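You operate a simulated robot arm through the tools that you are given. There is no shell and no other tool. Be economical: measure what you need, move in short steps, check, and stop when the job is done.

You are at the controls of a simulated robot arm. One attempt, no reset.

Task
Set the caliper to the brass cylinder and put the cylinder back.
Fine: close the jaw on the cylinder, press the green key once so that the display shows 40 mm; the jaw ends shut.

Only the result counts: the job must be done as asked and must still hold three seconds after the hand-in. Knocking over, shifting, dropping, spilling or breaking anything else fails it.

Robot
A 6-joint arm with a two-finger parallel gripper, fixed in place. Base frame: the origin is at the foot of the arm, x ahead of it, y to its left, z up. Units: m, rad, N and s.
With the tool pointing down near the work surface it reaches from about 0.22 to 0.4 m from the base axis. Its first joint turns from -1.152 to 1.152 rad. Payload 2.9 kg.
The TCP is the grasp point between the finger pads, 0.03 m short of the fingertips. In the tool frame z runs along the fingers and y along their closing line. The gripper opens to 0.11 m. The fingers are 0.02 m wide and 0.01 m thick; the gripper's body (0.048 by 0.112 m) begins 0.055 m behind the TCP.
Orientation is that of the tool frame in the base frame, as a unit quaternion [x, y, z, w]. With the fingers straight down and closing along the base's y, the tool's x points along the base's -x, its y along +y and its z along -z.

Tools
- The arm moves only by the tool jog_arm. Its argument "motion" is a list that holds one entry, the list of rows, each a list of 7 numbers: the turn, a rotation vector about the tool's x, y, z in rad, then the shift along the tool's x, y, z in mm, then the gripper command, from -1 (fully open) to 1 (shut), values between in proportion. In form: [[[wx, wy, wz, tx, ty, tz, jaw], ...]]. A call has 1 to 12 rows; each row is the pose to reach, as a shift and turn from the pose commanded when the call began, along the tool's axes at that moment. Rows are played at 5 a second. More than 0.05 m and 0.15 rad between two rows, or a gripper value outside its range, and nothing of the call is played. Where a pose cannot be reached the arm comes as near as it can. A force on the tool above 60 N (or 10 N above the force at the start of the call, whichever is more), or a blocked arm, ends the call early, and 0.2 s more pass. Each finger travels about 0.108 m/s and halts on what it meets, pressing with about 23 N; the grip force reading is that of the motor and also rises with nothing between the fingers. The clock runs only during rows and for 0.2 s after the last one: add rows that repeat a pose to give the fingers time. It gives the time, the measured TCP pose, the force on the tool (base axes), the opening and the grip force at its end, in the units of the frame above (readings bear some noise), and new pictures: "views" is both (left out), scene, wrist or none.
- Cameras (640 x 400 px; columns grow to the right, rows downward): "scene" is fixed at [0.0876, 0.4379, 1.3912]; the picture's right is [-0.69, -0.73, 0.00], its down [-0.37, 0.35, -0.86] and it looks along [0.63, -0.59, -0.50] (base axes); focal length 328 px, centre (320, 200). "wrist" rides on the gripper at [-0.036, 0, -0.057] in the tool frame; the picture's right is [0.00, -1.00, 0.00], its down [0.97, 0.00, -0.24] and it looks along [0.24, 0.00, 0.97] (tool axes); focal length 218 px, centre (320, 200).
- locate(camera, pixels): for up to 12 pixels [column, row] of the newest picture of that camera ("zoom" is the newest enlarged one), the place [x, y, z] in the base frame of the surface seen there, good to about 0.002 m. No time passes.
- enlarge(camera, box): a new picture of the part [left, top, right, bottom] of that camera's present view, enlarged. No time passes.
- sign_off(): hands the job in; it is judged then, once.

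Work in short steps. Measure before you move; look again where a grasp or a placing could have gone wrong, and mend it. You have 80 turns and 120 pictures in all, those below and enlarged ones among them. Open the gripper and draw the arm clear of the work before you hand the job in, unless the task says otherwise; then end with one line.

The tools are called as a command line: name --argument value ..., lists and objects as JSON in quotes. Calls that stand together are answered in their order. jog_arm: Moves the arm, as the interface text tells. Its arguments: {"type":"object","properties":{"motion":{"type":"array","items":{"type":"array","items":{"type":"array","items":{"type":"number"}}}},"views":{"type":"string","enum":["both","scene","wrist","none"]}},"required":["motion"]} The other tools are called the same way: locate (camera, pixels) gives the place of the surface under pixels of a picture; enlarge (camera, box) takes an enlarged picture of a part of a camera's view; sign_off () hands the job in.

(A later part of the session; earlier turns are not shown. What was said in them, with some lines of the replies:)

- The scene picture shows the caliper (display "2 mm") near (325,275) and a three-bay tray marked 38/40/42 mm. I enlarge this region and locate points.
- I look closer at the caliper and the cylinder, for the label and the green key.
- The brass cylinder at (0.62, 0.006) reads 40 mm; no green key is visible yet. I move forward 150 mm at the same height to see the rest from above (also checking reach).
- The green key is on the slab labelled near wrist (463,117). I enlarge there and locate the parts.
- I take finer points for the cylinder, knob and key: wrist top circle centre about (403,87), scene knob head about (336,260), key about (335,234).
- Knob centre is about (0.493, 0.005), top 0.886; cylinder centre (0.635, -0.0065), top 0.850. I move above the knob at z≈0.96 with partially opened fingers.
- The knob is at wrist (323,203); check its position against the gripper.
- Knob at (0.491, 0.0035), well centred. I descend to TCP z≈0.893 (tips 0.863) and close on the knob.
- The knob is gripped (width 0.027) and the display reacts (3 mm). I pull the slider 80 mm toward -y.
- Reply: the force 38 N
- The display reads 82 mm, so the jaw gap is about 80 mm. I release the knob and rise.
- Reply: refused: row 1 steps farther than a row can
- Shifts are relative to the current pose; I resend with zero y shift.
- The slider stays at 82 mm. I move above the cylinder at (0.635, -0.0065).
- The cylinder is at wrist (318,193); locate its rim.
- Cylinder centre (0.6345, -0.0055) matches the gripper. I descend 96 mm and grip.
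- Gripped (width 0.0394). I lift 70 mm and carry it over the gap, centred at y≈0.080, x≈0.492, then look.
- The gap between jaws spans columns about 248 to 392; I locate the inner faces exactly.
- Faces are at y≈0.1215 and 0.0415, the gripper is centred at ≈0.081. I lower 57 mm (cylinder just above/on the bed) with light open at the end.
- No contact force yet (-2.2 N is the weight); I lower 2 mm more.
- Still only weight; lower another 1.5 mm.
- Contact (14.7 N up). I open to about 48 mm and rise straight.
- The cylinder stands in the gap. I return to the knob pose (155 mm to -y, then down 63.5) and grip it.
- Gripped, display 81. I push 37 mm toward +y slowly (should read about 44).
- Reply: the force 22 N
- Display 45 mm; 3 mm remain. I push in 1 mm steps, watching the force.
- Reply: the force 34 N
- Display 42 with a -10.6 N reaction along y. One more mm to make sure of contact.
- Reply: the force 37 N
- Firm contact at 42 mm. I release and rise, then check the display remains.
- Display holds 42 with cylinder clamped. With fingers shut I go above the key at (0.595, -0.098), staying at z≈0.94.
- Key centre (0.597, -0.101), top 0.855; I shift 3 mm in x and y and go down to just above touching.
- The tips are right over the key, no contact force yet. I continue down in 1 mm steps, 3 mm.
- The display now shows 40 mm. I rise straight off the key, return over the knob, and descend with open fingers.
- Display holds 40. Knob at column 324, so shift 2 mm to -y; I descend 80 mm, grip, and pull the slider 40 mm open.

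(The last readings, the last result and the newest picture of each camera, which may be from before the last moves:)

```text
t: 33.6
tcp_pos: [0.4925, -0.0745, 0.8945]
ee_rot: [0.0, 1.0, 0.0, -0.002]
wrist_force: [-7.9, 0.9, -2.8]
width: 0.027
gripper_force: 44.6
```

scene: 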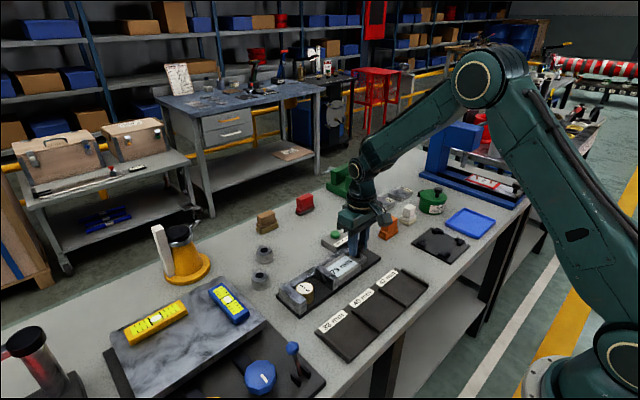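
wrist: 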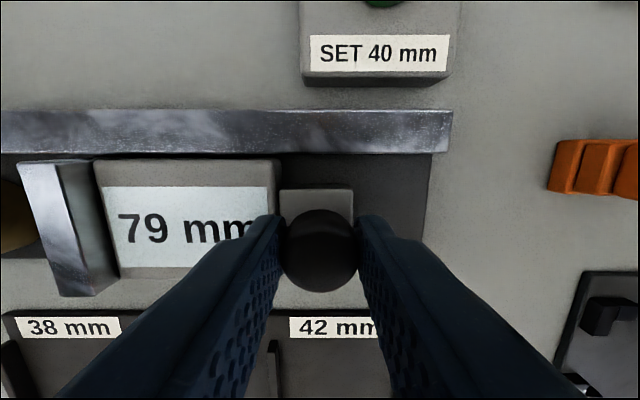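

The jaw is open (79 mm gap). The cylinder now touches the fixed jaw, so I'll grip it along x; first release the knob and rise, moving to above the cylinder.

jog_arm --motion '[[[0, 0, 0, 0, 0, 0, 0.3], [0, 0, 0, 0, 0, 0, -0.1], [0, 0, 0, 0, 0, 0, -0.1], [0, 0, 0, 0, 0, -40, -0.1], [0, 0, 0, 0, 0, -80, -0.1], [0, 0, 0, 0, 45, -100, 0], [0, 0, 0, 0, 90, -100, 0], [0, 0, 0, 0, 135, -100, 0], [0, 0, 0, 0, 175, -100, 0], [0, 0, 0, 0, 175, -100, 0]]]'

jog_arm --motion '[[[0, 0, 0.145, 0, 0, 0, 0], [0, 0, 0.29, 0, 0, 0, 0], [0, 0, 0.435, 0, 0, 0, 0], [0, 0, 0.58, 0, 0, 0, 0], [0, 0, 0.725, 0, 0, 0, 0], [0, 0, 0.87, 0, 0, 0, 0], [0, 0, 1.015, 0, 0, 0, 0], [0, 0, 1.16, 0, 0, 0, 0], [0, 0, 1.305, 0, 0, 0, 0], [0, 0, 1.45, 0, 0, 0, 0], [0, 0, 1.5708, 0, 0, 0, 0], [0, 0, 1.5708, 0, 0, 0, 0]]]'

```text
t: 35.8
tcp_pos: [0.4924, 0.1025, 0.9923]
ee_rot: [-0.001, 1.0, 0.0, -0.001]
wrist_force: [0.4, 0.2, 0.5]
width: 0.0552
gripper_force: 0.1
```

scene: 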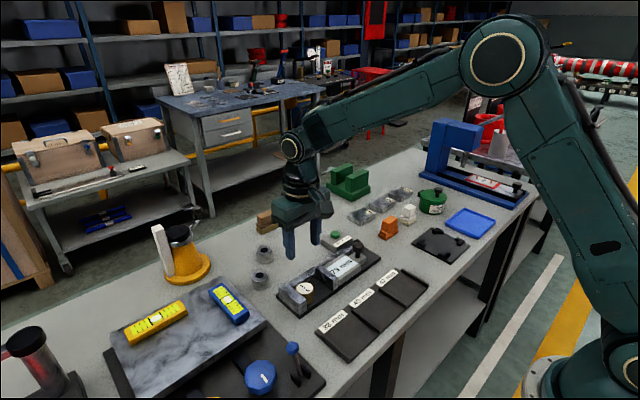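
wrist: 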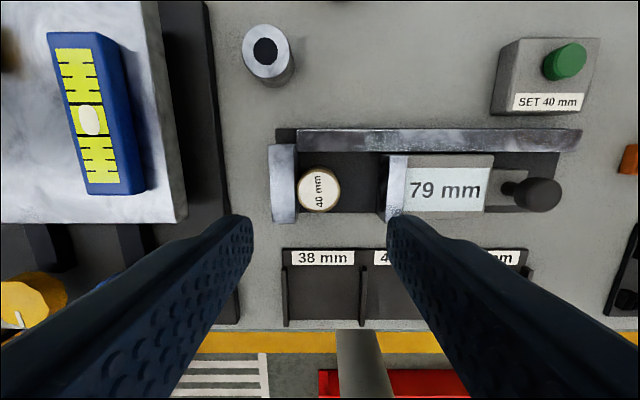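

```text
t: 38.4
tcp_pos: [0.4931, 0.0993, 0.9943]
ee_rot: [0.708, 0.706, 0.0, 0.0]
wrist_force: [-0.8, 1.0, 0.3]
width: 0.0548
gripper_force: 0.1
```

scene: 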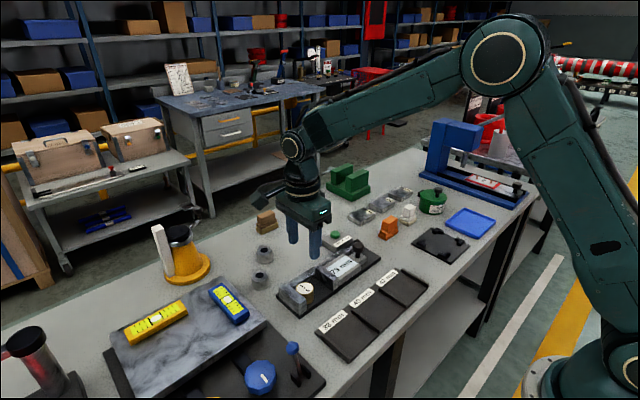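
wrist: 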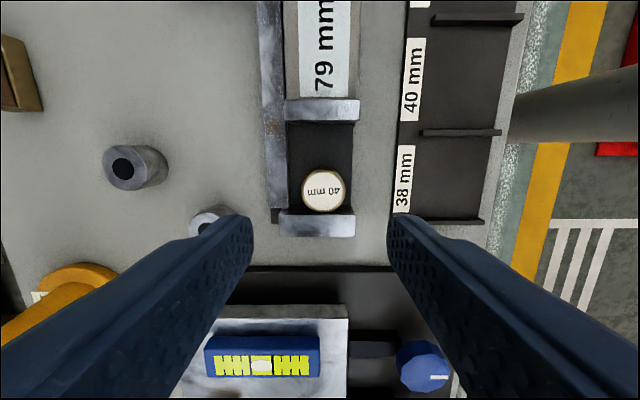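

Tool x is now base +y, tool y base +x. The cylinder is at wrist (323,191); locate.

locate --camera "wrist" --pixels '[[323, 191], [304, 191], [342, 191], [323, 172], [323, 208], [285, 180], [275, 180], [320, 215], [320, 225], [310, 140]]'

```text
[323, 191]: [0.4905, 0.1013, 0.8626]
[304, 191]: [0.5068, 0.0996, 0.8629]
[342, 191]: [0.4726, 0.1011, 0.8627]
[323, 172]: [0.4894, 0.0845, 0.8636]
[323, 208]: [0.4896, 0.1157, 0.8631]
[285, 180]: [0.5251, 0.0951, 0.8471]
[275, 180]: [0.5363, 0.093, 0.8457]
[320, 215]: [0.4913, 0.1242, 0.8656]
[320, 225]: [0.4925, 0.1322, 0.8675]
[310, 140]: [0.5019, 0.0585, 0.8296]
```

Cylinder centre (0.490, 0.101), top 0.863. I shift 2 mm to -x and descend 112 mm (tips ≈0.851, above the 0.846 beam), then grip.

jog_arm --motion '[[[0, 0, 0, 0, -2, 45, 0], [0, 0, 0, 0, -2, 85, 0], [0, 0, 0, 0, -2, 105, 0], [0, 0, 0, 0, -2, 112, 0], [0, 0, 0, 0, -2, 112, 0], [0, 0, 0, 0, -2, 112, 0.2], [0, 0, 0, 0, -2, 112, 0.4], [0, 0, 0, 0, -2, 112, 0.6], [0, 0, 0, 0, -2, 112, 0.6]]]'

```text
t: 40.4
tcp_pos: [0.4898, 0.1009, 0.8835]
ee_rot: [0.707, 0.707, 0.001, 0.0]
wrist_force: [0.0, -0.8, 0.3]
width: 0.0394
gripper_force: 23.2
```

scene: 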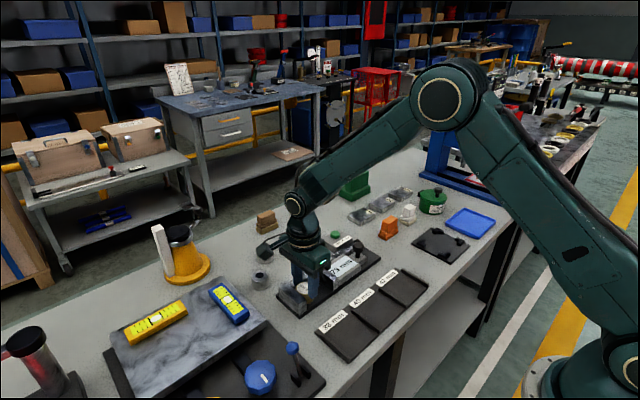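
wrist: 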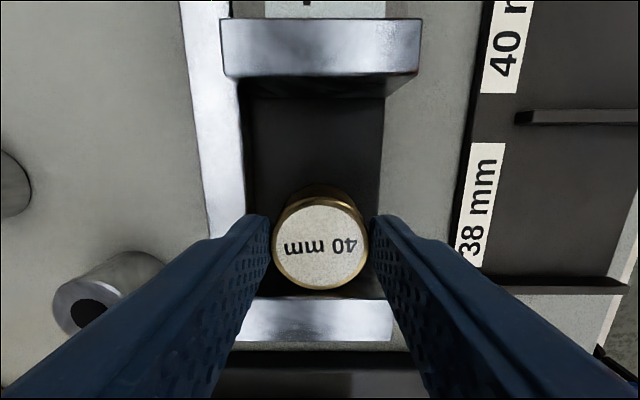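

Gripped (0.0394). I ease 2 mm off the fixed jaw, lift 70 mm, and carry toward the original place (shift +145 mm in x, -105.5 mm in y).

jog_arm --motion '[[[0, 0, 0, -2, 0, 0, 0.6], [0, 0, 0, -3, 0, -20, 0.6], [0, 0, 0, -3, 0, -50, 0.6], [0, 0, 0, -3, 0, -75, 0.6], [0, 0, 0, -30, 36, -75, 0.6], [0, 0, 0, -55, 72, -75, 0.6], [0, 0, 0, -80, 108, -75, 0.6], [0, 0, 0, -105.5, 145, -75, 0.6], [0, 0, 0, -105.5, 145, -75, 0.6]]]'

jog_arm --motion '[[[0, 0, -0.145, 0, 0, 0, 0.6], [0, 0, -0.29, 0, 0, 0, 0.6], [0, 0, -0.435, 0, 0, 0, 0.6], [0, 0, -0.58, 0, 0, 0, 0.6], [0, 0, -0.725, 0, 0, 0, 0.6], [0, 0, -0.87, 0, 0, 0, 0.6], [0, 0, -1.015, 0, 0, 0, 0.6], [0, 0, -1.16, 0, 0, 0, 0.6], [0, 0, -1.305, 0, 0, 0, 0.6], [0, 0, -1.45, 0, 0, 0, 0.6], [0, 0, -1.5708, 0, 0, 0, 0.6], [0, 0, -1.5708, 0, 0, 0, 0.6]]]'

```text
t: 42.4
tcp_pos: [0.6343, -0.0045, 0.9593]
ee_rot: [0.708, 0.707, -0.001, -0.001]
wrist_force: [-0.6, -0.2, -2.0]
width: 0.0399
gripper_force: 22.9
```

scene: 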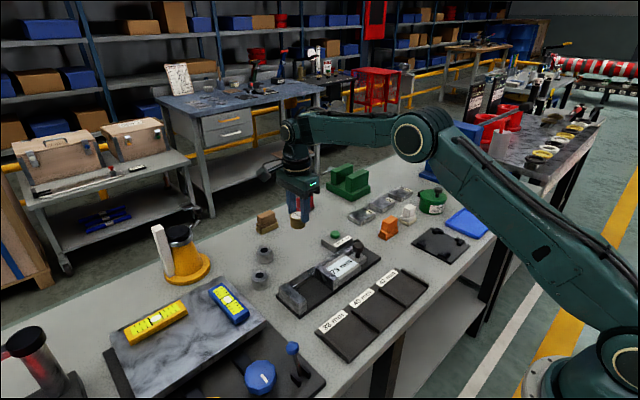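
wrist: 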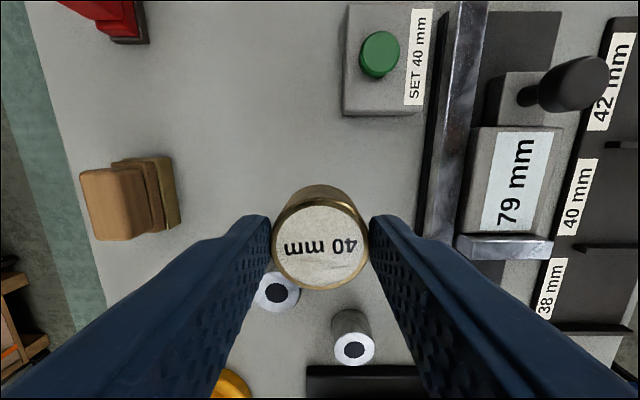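

```text
t: 45.0
tcp_pos: [0.6356, -0.0061, 0.9572]
ee_rot: [0.0, 1.0, 0.0, 0.0]
wrist_force: [-0.2, -0.1, -2.8]
width: 0.0396
gripper_force: 23.2
```

scene: 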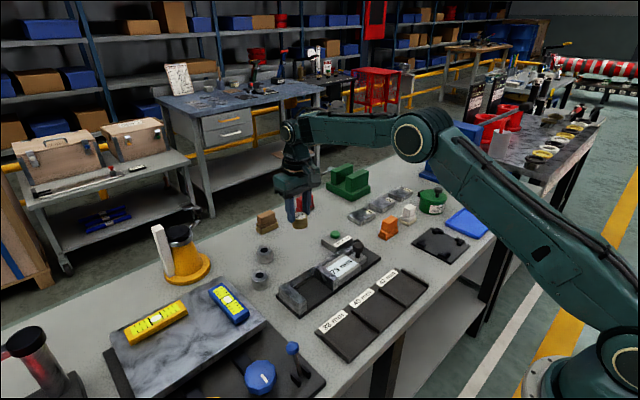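
wrist: 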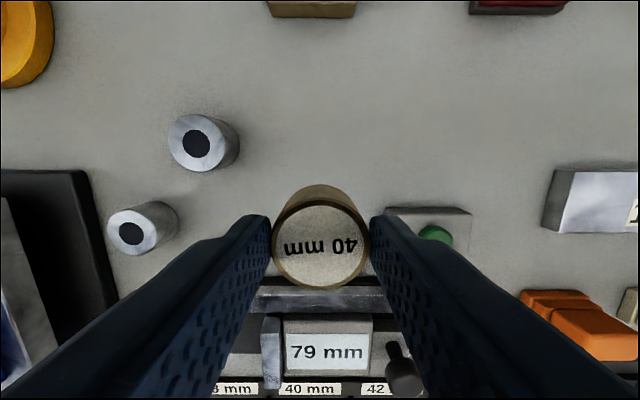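

Turning back rotated the label; leaving the gripper turned keeps the cylinder's original orientation, so I undo this turn.

jog_arm --motion '[[[0, 0, 0.145, 0, 0, 0, 0.6], [0, 0, 0.29, 0, 0, 0, 0.6], [0, 0, 0.435, 0, 0, 0, 0.6], [0, 0, 0.58, 0, 0, 0, 0.6], [0, 0, 0.725, 0, 0, 0, 0.6], [0, 0, 0.87, 0, 0, 0, 0.6], [0, 0, 1.015, 0, 0, 0, 0.6], [0, 0, 1.16, 0, 0, 0, 0.6], [0, 0, 1.305, 0, 0, 0, 0.6], [0, 0, 1.45, 0, 0, 0, 0.6], [0, 0, 1.5708, 0, 0, 0, 0.6], [0, 0, 1.5708, 0, 0, 0, 0.6]]]' --views "none"

jog_arm --motion '[[[0, 0, 0, 0, 0, 40, 0.6], [0, 0, 0, 0, 0, 70, 0.6], [0, 0, 0, 0, 0, 80, 0.6], [0, 0, 0, 0, 0, 83, 0.6], [0, 0, 0, 0, 0, 83, 0.6]]]' --views "wrist"

```text
t: 47.6
tcp_pos: [0.6353, -0.0048, 0.9579]
ee_rot: [0.708, 0.706, -0.001, 0.001]
wrist_force: [-0.5, -0.3, -1.9]
width: 0.0396
gripper_force: 23.8
```

```text
t: 48.8
tcp_pos: [0.6354, -0.0062, 0.874]
ee_rot: [0.707, 0.707, 0.001, 0.0]
wrist_force: [-0.6, -0.6, -2.6]
width: 0.0396
gripper_force: 23.1
```

wrist: 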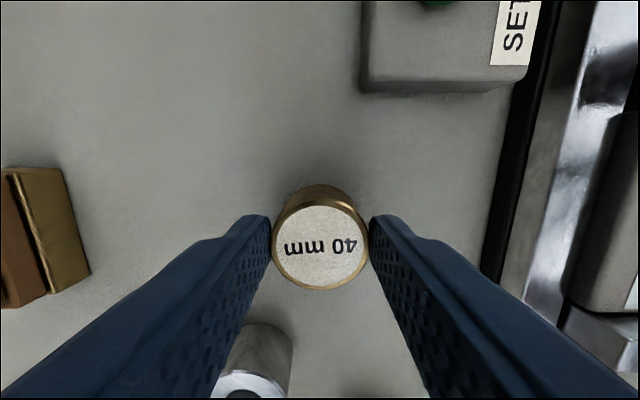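

Still hanging (-2.6 N). I lower in small steps, 2 mm.

jog_arm --motion '[[[0, 0, 0, 0, 0, 1, 0.6], [0, 0, 0, 0, 0, 2, 0.6], [0, 0, 0, 0, 0, 2, 0.6]]]' --views "none"

```text
t: 49.6
tcp_pos: [0.6347, -0.0051, 0.8736]
ee_rot: [0.707, 0.708, 0.0, 0.0]
wrist_force: [-0.3, -1.0, -3.4]
width: 0.0398
gripper_force: 22.9
```

jog_arm --motion '[[[0, 0, 0, 0, 0, 1, 0.6], [0, 0, 0, 0, 0, 1.5, 0.6], [0, 0, 0, 0, 0, 1.5, 0.6]]]' --views "none"

```text
t: 50.4
tcp_pos: [0.6359, -0.0053, 0.8716]
ee_rot: [0.707, 0.707, 0.0, 0.0]
wrist_force: [-0.2, -1.3, 1.7]
width: 0.0394
gripper_force: 22.5
```

The force turned positive (1.7 N), so the cylinder touches the table. I lower 0.5 mm more, open gently to 50 mm and rise.

jog_arm --motion '[[[0, 0, 0, 0, 0, 0.5, 0.6], [0, 0, 0, 0, 0, 0.3, 0.4], [0, 0, 0, 0, 0, 0.3, 0.08], [0, 0, 0, 0, 0, 0.3, 0.08], [0, 0, 0, 0, 0, 0.3, 0.08], [0, 0, 0, 0, 0, -30, 0.08], [0, 0, 0, 0, 0, -70, 0.08], [0, 0, 0, 0, 0, -100, 0.08], [0, 0, 0, 0, 0, -100, 0.08]]]'

```text
t: 52.4
tcp_pos: [0.6352, -0.0056, 0.9716]
ee_rot: [0.707, 0.707, -0.001, 0.0]
wrist_force: [0.5, 0.0, 0.3]
width: 0.0506
gripper_force: 0.0
```

scene: 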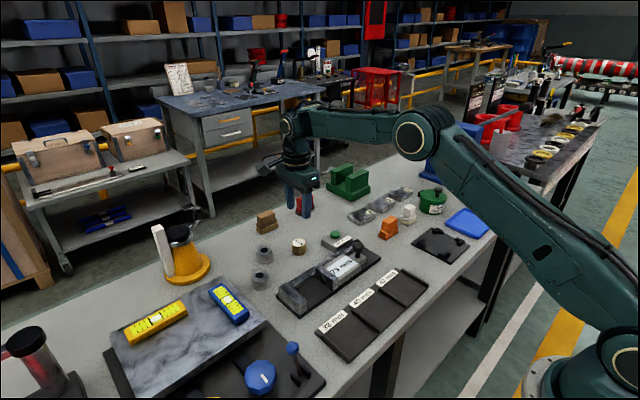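
wrist: 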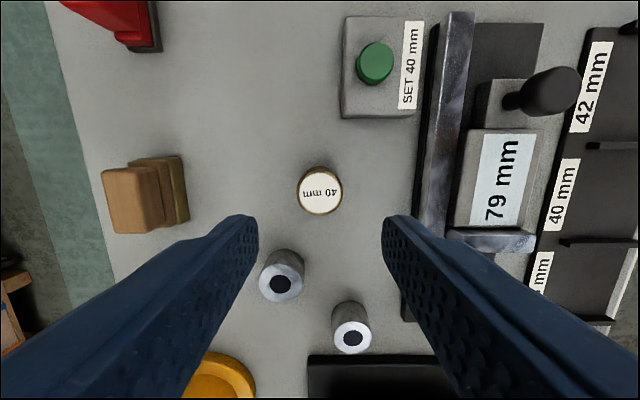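

The cylinder stands at its place; verify by locate, and turn the gripper back while up here.

locate --camera "wrist" --pixels '[[320, 190], [299, 190], [341, 190], [320, 169], [320, 209]]'

jog_arm --motion '[[[0, 0, -0.145, 0, 0, 0, 0.08], [0, 0, -0.29, 0, 0, 0, 0.08], [0, 0, -0.435, 0, 0, 0, 0.08], [0, 0, -0.58, 0, 0, 0, 0.08], [0, 0, -0.725, 0, 0, 0, 0.08], [0, 0, -0.87, 0, 0, 0, 0.08], [0, 0, -1.015, 0, 0, 0, 0], [0, 0, -1.16, 0, 0, 0, 0], [0, 0, -1.305, 0, 0, 0, 0], [0, 0, -1.45, 0, 0, 0, -0.1], [0, 0, -1.5708, 0, 0, 0, -0.1], [0, 0, -1.5708, 0, 0, 0, -0.1]]]' --views "none"

jog_arm --motion '[[[0, 0, 0, 36, -17, 0, -0.1], [0, 0, 0, 72, -35, 0, -0.1], [0, 0, 0, 108, -52, 0, -0.1], [0, 0, 0, 143, -69.5, 0, -0.1], [0, 0, 0, 143, -69.5, 0, -0.1], [0, 0, 0, 143, -69.5, 0, -0.1]]]'

```text
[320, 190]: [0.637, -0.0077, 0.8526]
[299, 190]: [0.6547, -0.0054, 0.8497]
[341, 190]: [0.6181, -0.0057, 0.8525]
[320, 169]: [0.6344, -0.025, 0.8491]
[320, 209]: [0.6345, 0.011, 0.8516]
```

```text
t: 55.0
tcp_pos: [0.6347, -0.0068, 0.9706]
ee_rot: [-0.001, 1.0, 0.0, 0.0]
wrist_force: [0.2, 0.4, 0.4]
width: 0.0605
gripper_force: 0.1
```

```text
t: 56.4
tcp_pos: [0.4909, -0.0747, 0.9712]
ee_rot: [0.0, 1.0, 0.001, -0.001]
wrist_force: [-0.4, -0.1, 0.3]
width: 0.0604
gripper_force: 0.0
```

scene: 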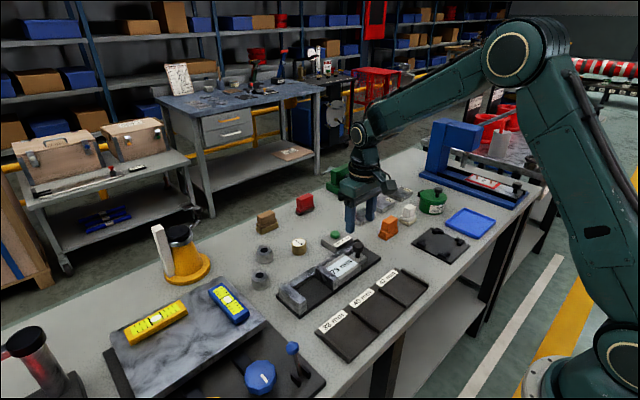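
wrist: 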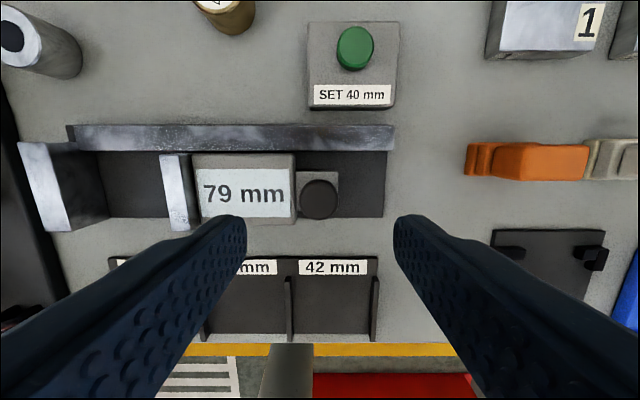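

Cylinder is back at (0.636, -0.007), and the knob is centred below. I descend 78 mm, grip and push 72 mm shut in two calls.

jog_arm --motion '[[[0, 0, 0, 0, 0, 40, -0.1], [0, 0, 0, 0, 0, 78, -0.1], [0, 0, 0, 0, 0, 78, -0.1], [0, 0, 0, 0, 0, 78, 0.4], [0, 0, 0, 0, 0, 78, 0.7], [0, 0, 0, 0, 0, 78, 0.7]]]' --views "none"

jog_arm --motion '[[[0, 0, 0, 0, 6, 0, 0.7], [0, 0, 0, 0, 14, 0, 0.7], [0, 0, 0, 0, 22, 0, 0.7], [0, 0, 0, 0, 30, 0, 0.7], [0, 0, 0, 0, 38, 0, 0.7], [0, 0, 0, 0, 46, 0, 0.7], [0, 0, 0, 0, 54, 0, 0.7], [0, 0, 0, 0, 62, 0, 0.7], [0, 0, 0, 0, 69, 0, 0.7], [0, 0, 0, 0, 74, 0, 0.7], [0, 0, 0, 0, 74, 0, 0.7]]]'

```text
t: 57.8
tcp_pos: [0.492, -0.0773, 0.891]
ee_rot: [0.0, 1.0, 0.0, -0.001]
wrist_force: [2.0, 0.3, -5.4]
width: 0.0273
gripper_force: 45.0
```

```text
t: 60.2
tcp_pos: [0.4924, -0.0012, 0.8914]
ee_rot: [0.0, 1.0, 0.0, -0.001]
wrist_force: [12.7, -1.8, -34.5]
width: 0.0269
gripper_force: 44.9
```

scene: 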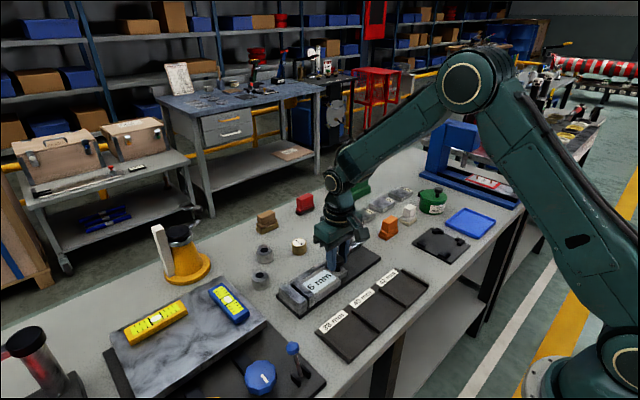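
wrist: 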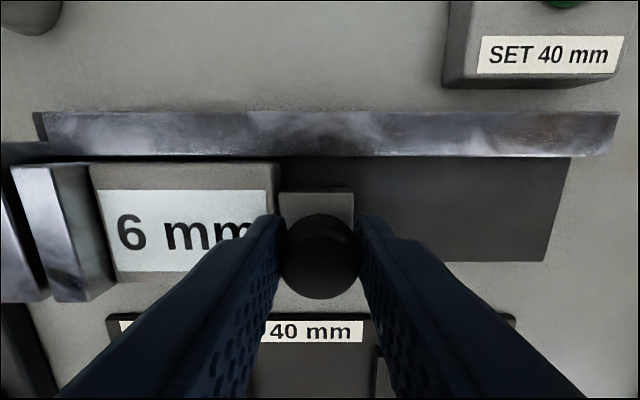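

Display 6 mm left; I push the rest in 1–2 mm steps, to 7.5 mm for firm contact.

jog_arm --motion '[[[0, 0, 0, 0, 2, 0, 0.7], [0, 0, 0, 0, 4, 0, 0.7], [0, 0, 0, 0, 5, 0, 0.7], [0, 0, 0, 0, 6, 0, 0.7], [0, 0, 0, 0, 7, 0, 0.7], [0, 0, 0, 0, 7.5, 0, 0.7], [0, 0, 0, 0, 7.5, 0, 0.7]]]' --views "wrist"

```text
t: 61.8
tcp_pos: [0.4925, 0.0051, 0.8921]
ee_rot: [0.001, 1.0, -0.001, -0.002]
wrist_force: [2.4, -10.8, -24.6]
width: 0.0269
gripper_force: 45.3
```

wrist: 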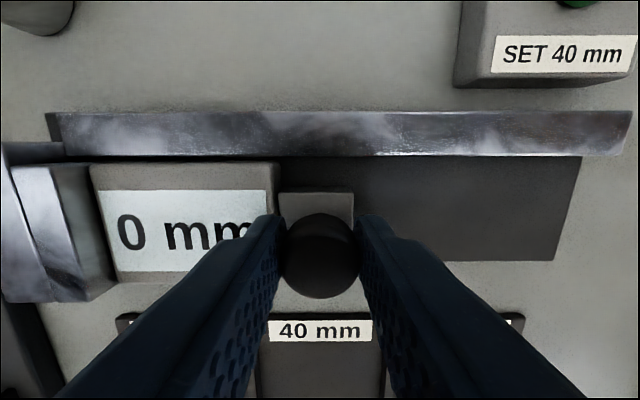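

Display 0 mm with a reaction force: the jaw is shut. I push 1 mm more, release, rise and check.

jog_arm --motion '[[[0, 0, 0, 0, 1, 0, 0.7], [0, 0, 0, 0, 1, 0, 0.7], [0, 0, 0, 0, 0.5, 0, 0.4], [0, 0, 0, 0, 0, 0, 0], [0, 0, 0, 0, 0, 0, -0.1], [0, 0, 0, 0, 0, 0, -0.1], [0, 0, 0, 0, 0, -40, -0.1], [0, 0, 0, 0, 0, -85, -0.3], [0, 0, 0, 0, 0, -130, -0.6], [0, 0, 0, 0, 0, -170, -1], [0, 0, 0, 0, 0, -170, -1]]]'

enlarge --camera "scene" --box '[250, 220, 390, 320]'

```text
t: 64.2
tcp_pos: [0.4914, 0.0077, 1.0637]
ee_rot: [0.0, 1.0, -0.002, -0.001]
wrist_force: [-0.1, -0.8, 0.5]
width: 0.1099
gripper_force: 0.1
```

scene: 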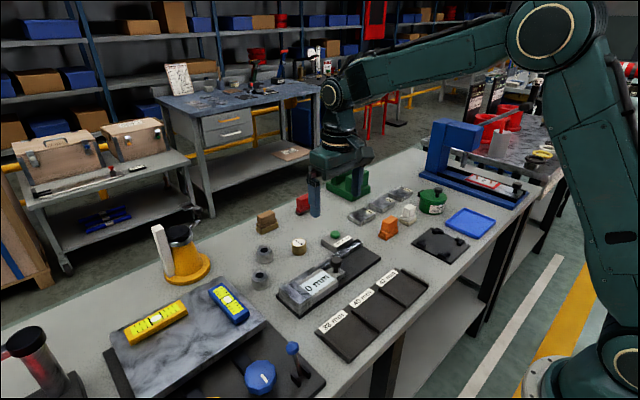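
wrist: 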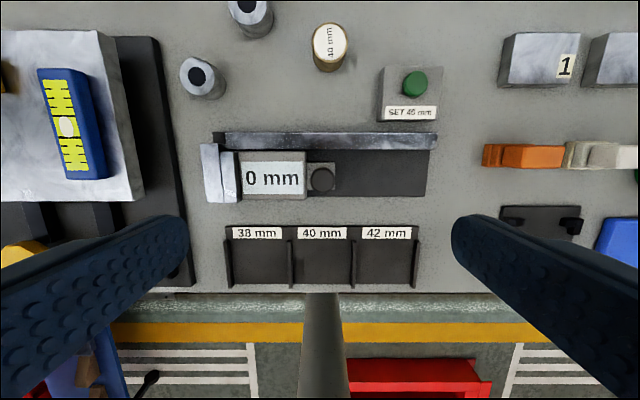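

```text
4.00 times, centred on (320, 270) of scene
```

zoom: 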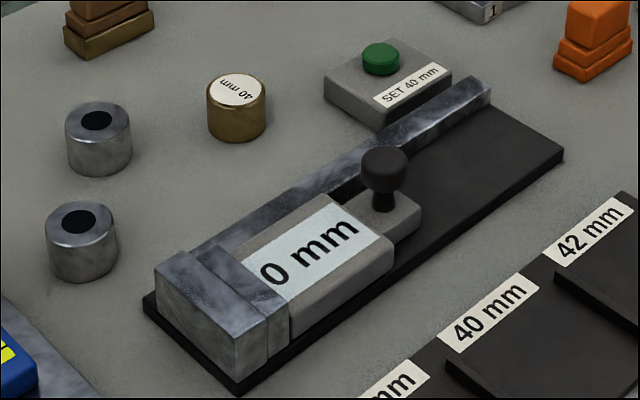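

The jaw is shut (display 0 mm), the cylinder is back at its place, and the arm is clear with the gripper open. Handing in.

sign_off

```text
The job is handed in.
```

The caliper is set: with the jaw closed on the cylinder, one press of the green key changed the display from 42 mm to 40 mm. The cylinder is back where it stood, and the jaw is shut, reading 0 mm.
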